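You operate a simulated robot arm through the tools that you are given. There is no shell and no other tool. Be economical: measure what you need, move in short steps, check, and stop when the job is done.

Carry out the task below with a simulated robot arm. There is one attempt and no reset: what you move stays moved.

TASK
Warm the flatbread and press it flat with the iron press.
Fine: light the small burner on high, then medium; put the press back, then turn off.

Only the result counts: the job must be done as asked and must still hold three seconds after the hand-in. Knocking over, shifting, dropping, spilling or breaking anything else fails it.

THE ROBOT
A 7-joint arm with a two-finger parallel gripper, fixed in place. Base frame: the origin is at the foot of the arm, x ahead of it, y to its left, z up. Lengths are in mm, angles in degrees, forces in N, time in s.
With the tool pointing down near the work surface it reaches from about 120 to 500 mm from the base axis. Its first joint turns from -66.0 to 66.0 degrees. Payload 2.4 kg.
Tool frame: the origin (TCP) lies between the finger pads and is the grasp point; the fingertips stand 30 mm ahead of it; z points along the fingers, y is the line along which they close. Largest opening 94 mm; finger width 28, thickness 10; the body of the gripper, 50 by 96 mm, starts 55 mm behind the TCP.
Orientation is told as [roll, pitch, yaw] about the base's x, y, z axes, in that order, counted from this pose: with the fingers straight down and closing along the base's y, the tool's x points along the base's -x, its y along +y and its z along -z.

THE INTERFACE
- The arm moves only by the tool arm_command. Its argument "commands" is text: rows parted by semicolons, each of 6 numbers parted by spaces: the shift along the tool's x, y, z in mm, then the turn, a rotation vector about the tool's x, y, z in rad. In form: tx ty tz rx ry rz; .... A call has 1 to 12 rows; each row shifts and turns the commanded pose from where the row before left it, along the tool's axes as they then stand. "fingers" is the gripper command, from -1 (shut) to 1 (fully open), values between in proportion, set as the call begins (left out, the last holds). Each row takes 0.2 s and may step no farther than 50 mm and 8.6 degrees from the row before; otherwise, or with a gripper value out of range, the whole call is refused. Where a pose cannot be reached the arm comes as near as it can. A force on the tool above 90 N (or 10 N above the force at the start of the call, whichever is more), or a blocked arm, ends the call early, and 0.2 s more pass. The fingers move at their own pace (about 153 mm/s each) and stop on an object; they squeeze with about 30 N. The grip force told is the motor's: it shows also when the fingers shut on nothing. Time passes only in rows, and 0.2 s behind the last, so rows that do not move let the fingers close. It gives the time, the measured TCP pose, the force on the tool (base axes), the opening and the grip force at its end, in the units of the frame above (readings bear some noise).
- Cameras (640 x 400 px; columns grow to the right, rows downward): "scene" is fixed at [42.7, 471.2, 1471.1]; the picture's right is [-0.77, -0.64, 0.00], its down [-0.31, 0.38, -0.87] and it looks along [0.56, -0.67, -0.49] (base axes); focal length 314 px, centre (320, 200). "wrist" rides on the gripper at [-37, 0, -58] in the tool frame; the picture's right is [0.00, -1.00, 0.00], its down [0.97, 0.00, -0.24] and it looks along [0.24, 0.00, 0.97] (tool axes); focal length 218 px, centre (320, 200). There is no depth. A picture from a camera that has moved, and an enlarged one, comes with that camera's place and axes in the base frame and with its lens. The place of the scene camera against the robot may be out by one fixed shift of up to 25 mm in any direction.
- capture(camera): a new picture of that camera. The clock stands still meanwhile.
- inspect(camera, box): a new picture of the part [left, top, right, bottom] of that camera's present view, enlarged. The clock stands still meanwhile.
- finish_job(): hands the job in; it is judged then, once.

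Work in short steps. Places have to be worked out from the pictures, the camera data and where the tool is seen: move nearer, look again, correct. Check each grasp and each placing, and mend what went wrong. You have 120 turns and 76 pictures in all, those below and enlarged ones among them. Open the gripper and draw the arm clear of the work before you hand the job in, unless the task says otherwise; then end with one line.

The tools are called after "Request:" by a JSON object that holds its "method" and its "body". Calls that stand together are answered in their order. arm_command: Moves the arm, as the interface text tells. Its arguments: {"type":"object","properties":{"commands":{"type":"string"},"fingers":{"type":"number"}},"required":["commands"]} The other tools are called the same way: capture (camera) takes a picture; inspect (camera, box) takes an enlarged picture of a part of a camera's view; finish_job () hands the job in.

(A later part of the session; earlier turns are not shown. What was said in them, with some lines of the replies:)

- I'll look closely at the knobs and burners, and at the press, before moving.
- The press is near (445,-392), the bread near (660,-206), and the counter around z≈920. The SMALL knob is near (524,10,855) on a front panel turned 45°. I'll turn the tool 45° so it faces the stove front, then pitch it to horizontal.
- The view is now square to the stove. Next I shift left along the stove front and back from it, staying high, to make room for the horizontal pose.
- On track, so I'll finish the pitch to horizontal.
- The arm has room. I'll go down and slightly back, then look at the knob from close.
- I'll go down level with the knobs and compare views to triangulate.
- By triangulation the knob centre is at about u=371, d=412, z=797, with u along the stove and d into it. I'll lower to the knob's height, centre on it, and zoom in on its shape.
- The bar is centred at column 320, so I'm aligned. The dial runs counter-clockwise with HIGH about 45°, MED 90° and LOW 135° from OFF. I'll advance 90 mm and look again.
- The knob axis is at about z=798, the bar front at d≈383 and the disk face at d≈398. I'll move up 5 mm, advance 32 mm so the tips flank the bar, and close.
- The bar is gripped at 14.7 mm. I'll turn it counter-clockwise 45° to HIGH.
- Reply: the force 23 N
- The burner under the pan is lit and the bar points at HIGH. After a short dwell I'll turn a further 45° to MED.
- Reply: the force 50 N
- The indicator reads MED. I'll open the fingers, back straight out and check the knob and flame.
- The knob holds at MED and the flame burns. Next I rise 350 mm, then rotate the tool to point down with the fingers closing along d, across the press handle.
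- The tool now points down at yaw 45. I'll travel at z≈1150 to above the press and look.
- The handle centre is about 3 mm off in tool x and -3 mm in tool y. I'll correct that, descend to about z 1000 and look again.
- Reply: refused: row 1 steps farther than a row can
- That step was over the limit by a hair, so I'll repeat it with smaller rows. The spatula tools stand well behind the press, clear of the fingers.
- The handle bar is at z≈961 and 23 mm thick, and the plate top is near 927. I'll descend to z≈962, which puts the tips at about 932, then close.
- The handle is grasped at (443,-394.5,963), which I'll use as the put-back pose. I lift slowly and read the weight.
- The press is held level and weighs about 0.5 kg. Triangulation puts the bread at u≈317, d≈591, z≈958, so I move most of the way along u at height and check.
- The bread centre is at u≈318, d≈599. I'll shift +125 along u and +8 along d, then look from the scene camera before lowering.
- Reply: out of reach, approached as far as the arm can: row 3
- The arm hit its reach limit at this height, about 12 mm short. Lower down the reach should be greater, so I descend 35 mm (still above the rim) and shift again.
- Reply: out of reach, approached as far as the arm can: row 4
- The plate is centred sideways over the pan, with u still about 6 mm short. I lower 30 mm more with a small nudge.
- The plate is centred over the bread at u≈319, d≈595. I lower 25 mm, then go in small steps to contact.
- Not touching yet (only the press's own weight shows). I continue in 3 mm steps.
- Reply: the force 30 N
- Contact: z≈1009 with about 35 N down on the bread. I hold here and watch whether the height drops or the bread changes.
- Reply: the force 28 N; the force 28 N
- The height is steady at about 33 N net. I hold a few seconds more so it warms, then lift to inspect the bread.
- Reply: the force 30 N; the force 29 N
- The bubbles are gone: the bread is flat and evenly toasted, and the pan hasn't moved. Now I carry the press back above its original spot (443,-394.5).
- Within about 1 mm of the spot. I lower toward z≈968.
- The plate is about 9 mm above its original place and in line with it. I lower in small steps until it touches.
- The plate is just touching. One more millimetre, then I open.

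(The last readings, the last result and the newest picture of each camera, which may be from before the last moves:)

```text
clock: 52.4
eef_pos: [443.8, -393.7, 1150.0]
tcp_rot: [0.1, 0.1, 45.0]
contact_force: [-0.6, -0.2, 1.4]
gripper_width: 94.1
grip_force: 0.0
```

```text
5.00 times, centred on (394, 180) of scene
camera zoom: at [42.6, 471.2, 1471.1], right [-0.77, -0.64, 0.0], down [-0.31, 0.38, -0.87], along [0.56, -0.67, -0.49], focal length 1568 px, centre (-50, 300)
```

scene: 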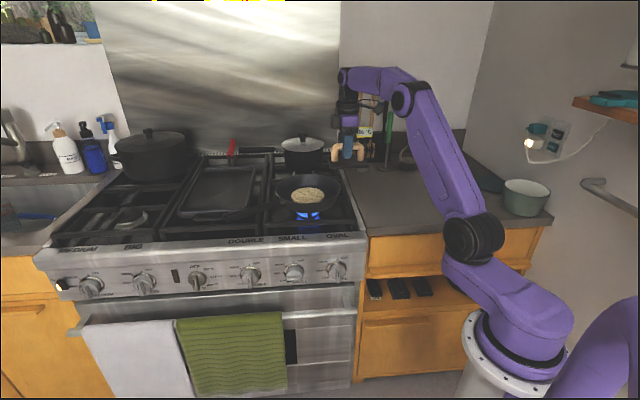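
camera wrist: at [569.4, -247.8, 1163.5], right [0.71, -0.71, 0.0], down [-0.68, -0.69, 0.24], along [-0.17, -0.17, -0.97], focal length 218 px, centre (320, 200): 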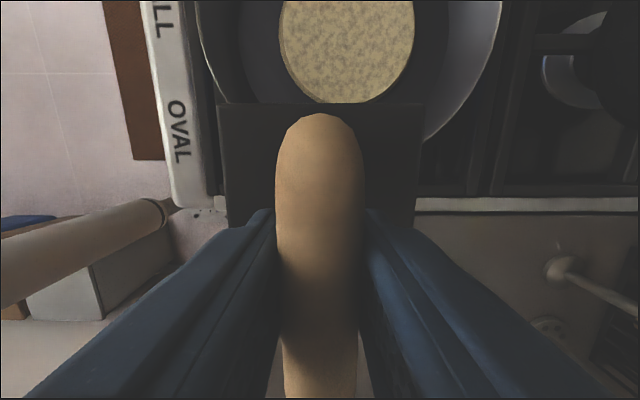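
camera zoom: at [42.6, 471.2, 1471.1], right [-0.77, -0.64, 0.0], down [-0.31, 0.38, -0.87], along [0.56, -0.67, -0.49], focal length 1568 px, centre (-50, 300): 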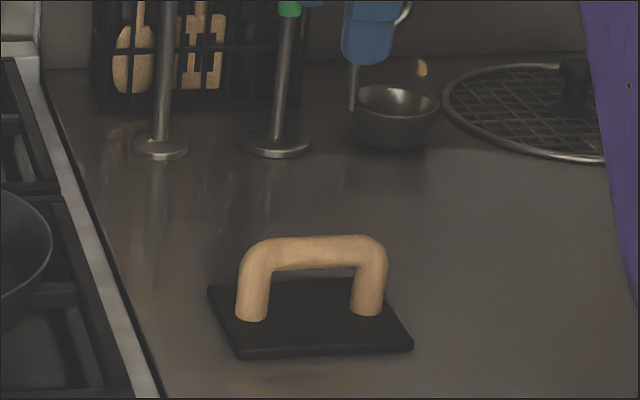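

The press is back on its spot. I retrace the route to the knob pose.

Request:
{"method": "arm_command", "body": {"commands": "-30.4 33.8 0 0 0 0;-30.4 33.8 0 0 0 0;-30.4 33.8 0 0 0 0;-30.4 33.8 0 0 0 0;-30.4 33.8 0 0 0 0;-30.4 33.8 0 0 0 0;-30.4 33.8 0 0 0 0;-30.4 33.8 0 0 0 0;-30.4 33.8 0 0 0 0;-30.4 33.8 0 0 0 0;-30.4 33.8 0 0 0 0"}}

Request:
{"method": "arm_command", "body": {"commands": "0 0 0 0.1428 0 0;0 0 0 0.1428 0 0;0 0 0 0.1428 0 0;0 0 0 0.1428 0 0;0 0 0 0.1428 0 0;0 0 0 0.1428 0 0;0 0 0 0.1428 0 0;0 0 0 0.1428 0 0;0 0 0 0.1428 0 0;0 0 0 0.1428 0 0;0 0 0 0.1428 0 0"}}

Request:
{"method": "arm_command", "body": {"commands": "0 50 0 0 0 0;0 50 0 0 0 0;0 50 0 0 0 0;0 50 0 0 0 0;0 50 0 0 0 0;0 50 0 0 0 0;0 50 0 0 0 0;0 0 0 0 0 0"}}

Request:
{"method": "capture", "body": {"camera": "wrist"}}

```text
clock: 54.8
eef_pos: [421.2, 107.1, 1149.9]
tcp_rot: [0.1, 0.1, 45.0]
contact_force: [-0.2, -0.8, -0.4]
gripper_width: 94.1
grip_force: 0.1
```

```text
clock: 57.2
eef_pos: [418.7, 103.8, 1147.7]
tcp_rot: [-90.0, 0.1, 45.1]
contact_force: [1.1, 0.1, -0.6]
gripper_width: 93.8
grip_force: 0.0
```

```text
clock: 59.0
eef_pos: [415.3, 107.5, 797.9]
tcp_rot: [-90.0, 0.1, 45.0]
contact_force: [0.1, 0.0, -0.3]
gripper_width: 93.9
grip_force: 0.1
```

```text
33 pictures are left
camera wrist: at [401.6, 174.7, 799.5], right [0.0, 0.0, 1.0], down [-0.86, -0.52, 0.0], along [0.52, -0.86, 0.0], focal length 218 px, centre (320, 200)
```

wrist: 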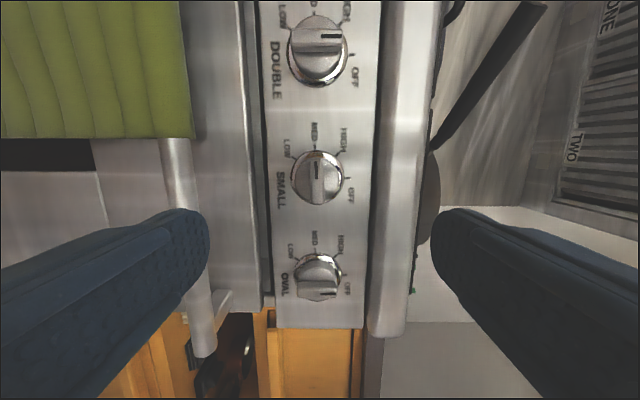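

The knob still reads MED. I advance on the axis (522,6,799).

Request:
{"method": "arm_command", "body": {"commands": "-3 -1 40 0 0 0;0 0 40 0 0 0;0 0 30 0 0 0;0 0 20 0 0 0;0 0 0 0 0 0"}}

Request:
{"method": "capture", "body": {"camera": "wrist"}}

```text
clock: 60.2
eef_pos: [511.1, 15.9, 800.0]
tcp_rot: [-89.9, 0.1, 45.0]
contact_force: [-1.0, -0.3, 0.2]
gripper_width: 94.3
grip_force: 0.0
```

```text
32 pictures are left
camera wrist: at [497.8, 83.5, 800.7], right [0.0, 0.0, 1.0], down [-0.86, -0.52, 0.0], along [0.52, -0.86, 0.0], focal length 218 px, centre (320, 200)
```

wrist: 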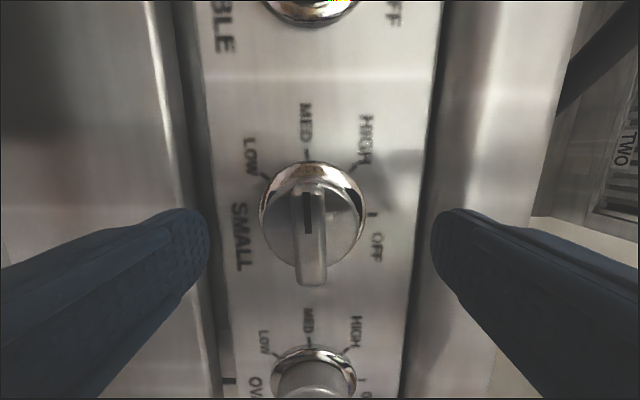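

The bar sits about 5 mm lower than the tool axis, so I shift 5 mm down, advance 15 mm and close.

Request:
{"method": "arm_command", "body": {"commands": "0 5 8 0 0 0;0 0 7 0 0 0;0 0 0 0 0 0"}}

Request:
{"method": "arm_command", "body": {"commands": "0 0 0 0 0 0;0 0 0 0 0 0;0 0 0 0 0 0", "fingers": -1}}

Request:
{"method": "capture", "body": {"camera": "wrist"}}

```text
clock: 61.0
eef_pos: [522.8, 5.2, 794.0]
tcp_rot: [-89.8, 0.2, 45.1]
contact_force: [0.3, 0.3, -0.4]
gripper_width: 94.0
grip_force: 0.1
```

```text
clock: 61.8
eef_pos: [523.0, 5.0, 794.9]
tcp_rot: [-90.2, 0.1, 44.9]
contact_force: [-4.2, -1.4, 16.5]
gripper_width: 14.9
grip_force: 44.9
```

```text
31 pictures are left
camera wrist: at [507.7, 73.1, 795.7], right [0.0, 0.0, 1.0], down [-0.86, -0.52, 0.0], along [0.52, -0.86, 0.0], focal length 218 px, centre (320, 200)
```

wrist: 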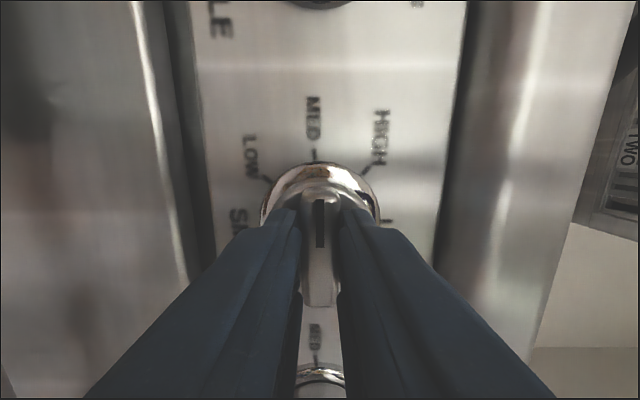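

The bar is gripped at 14.9 mm. I turn it clockwise 90° back to OFF.

Request:
{"method": "arm_command", "body": {"commands": "0 0 0 0 0 0.1309;0 0 0 0 0 0.1309;0 0 0 0 0 0.1309;0 0 0 0 0 0.1309;0 0 0 0 0 0.1309;0 0 0 0 0 0.1309;0 0 0 0 0 0.1309;0 0 0 0 0 0.1309;0 0 0 0 0 0.1309;0 0 0 0 0 0.1309;0 0 0 0 0 0.1309;0 0 0 0 0 0.1309"}}

Request:
{"method": "capture", "body": {"camera": "wrist"}}

Request:
{"method": "inspect", "body": {"camera": "scene", "box": [230, 160, 390, 260]}}

```text
clock: 64.4
eef_pos: [520.2, 3.3, 794.6]
tcp_rot: [-171.5, -89.6, 126.3]
contact_force: [-26.9, 1.0, 19.4]
gripper_width: 14.9
grip_force: 44.8
```

```text
30 pictures are left
camera wrist: at [480.1, 44.8, 833.2], right [-0.71, -0.71, 0.0], down [-0.17, 0.17, -0.97], along [0.69, -0.69, -0.23], focal length 218 px, centre (320, 200)
```

wrist: 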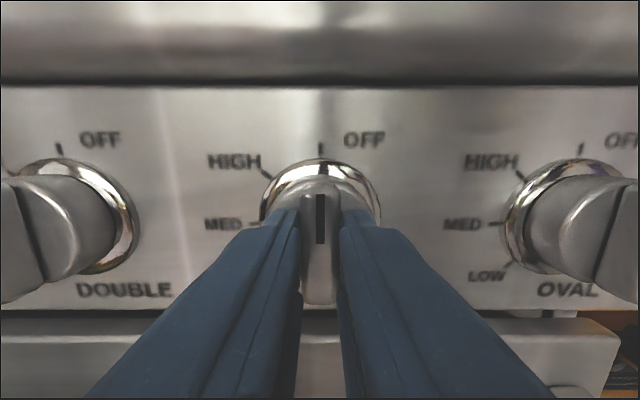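

```text
4.00 times, centred on (310, 210) of scene
camera zoom: at [41.7, 471.3, 1471.1], right [-0.77, -0.64, 0.0], down [-0.31, 0.38, -0.87], along [0.56, -0.67, -0.49], focal length 1254 px, centre (360, 160)
```

zoom: 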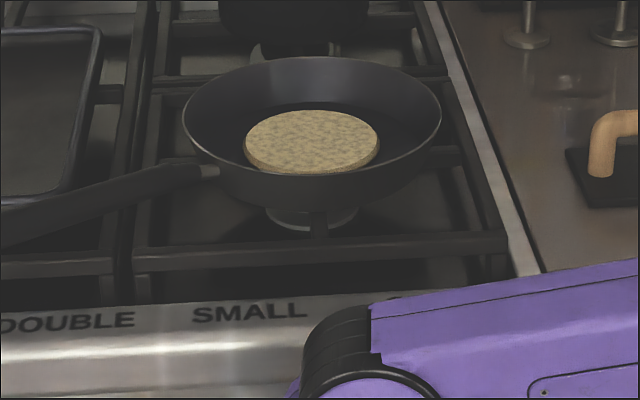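

The flame is out and the knob points at OFF. I release, back away, rise clear and check.

Request:
{"method": "arm_command", "body": {"commands": "0 0 0 0 0 0;0 0 0 0 0 0;0 0 0 0 0 0;0 0 -30 0 0 0;0 0 -40 0 0 0;0 0 -40 0 0 0;0 0 -40 0 0 0;0 0 -20 0 0 0", "fingers": 1}}

Request:
{"method": "capture", "body": {"camera": "wrist"}}

Request:
{"method": "arm_command", "body": {"commands": "-50 0 0 0 0 0;-50 0 0 0 0 0;-50 0 0 0 0 0;-50 0 0 0 0 0;-50 0 0 0 0 0;-50 0 0 0 0 0"}}

Request:
{"method": "capture", "body": {"camera": "scene"}}

```text
clock: 66.2
eef_pos: [399.4, 123.2, 792.7]
tcp_rot: [-51.0, -89.7, 6.1]
contact_force: [0.2, -0.9, -0.2]
gripper_width: 93.9
grip_force: 0.0
```

```text
28 pictures are left
camera wrist: at [360.6, 165.4, 831.0], right [-0.71, -0.71, 0.0], down [-0.17, 0.17, -0.97], along [0.69, -0.69, -0.24], focal length 218 px, centre (320, 200)
```

wrist: 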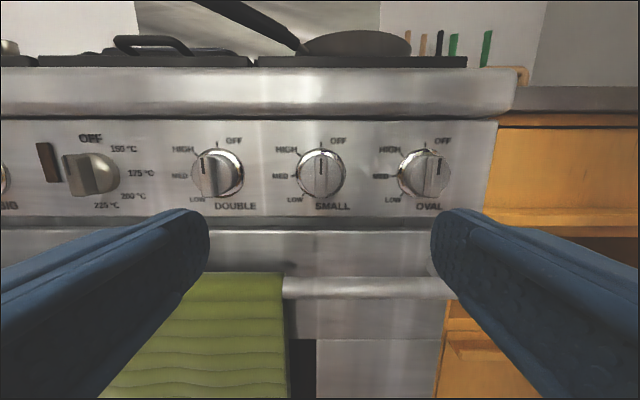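

```text
clock: 67.6
eef_pos: [404.0, 122.3, 1092.9]
tcp_rot: [-65.3, -89.8, 20.3]
contact_force: [-0.5, -1.0, 0.1]
gripper_width: 93.8
grip_force: 0.1
```

```text
27 pictures are left
```

scene: 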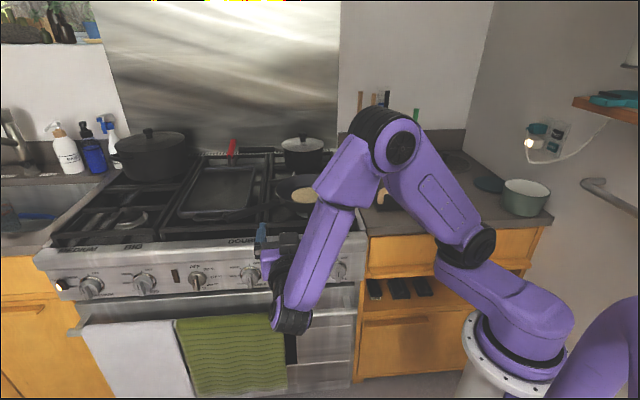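

The knob is at OFF, the bread is flat and the press is back. I see a small bright spot at the panel's left end, so I'll check it.

Request:
{"method": "inspect", "body": {"camera": "scene", "box": [30, 240, 158, 320]}}

```text
5.00 times, centred on (94, 280) of scene
camera zoom: at [42.6, 471.2, 1471.1], right [-0.77, -0.64, 0.0], down [-0.31, 0.38, -0.87], along [0.56, -0.67, -0.49], focal length 1568 px, centre (1450, -200)
```

zoom: 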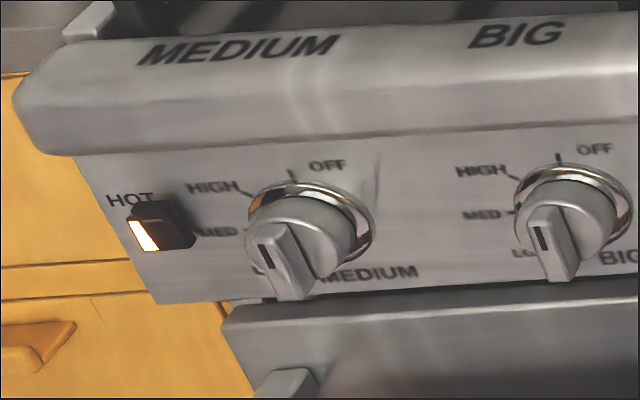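

It is only the residual-heat "HOT" lamp, and the other knobs are untouched at OFF. Everything is done and the arm is clear, so I hand in.

Request:
{"method": "finish_job", "body": {}}

```text
The job is handed in.
```

I warmed the flatbread and pressed it flat: small burner lit on high, turned to medium, press put back in its place, burner turned off. The bread's temperature wasn't measured; the burner was on for about 50 seconds and the bread looks evenly toasted.
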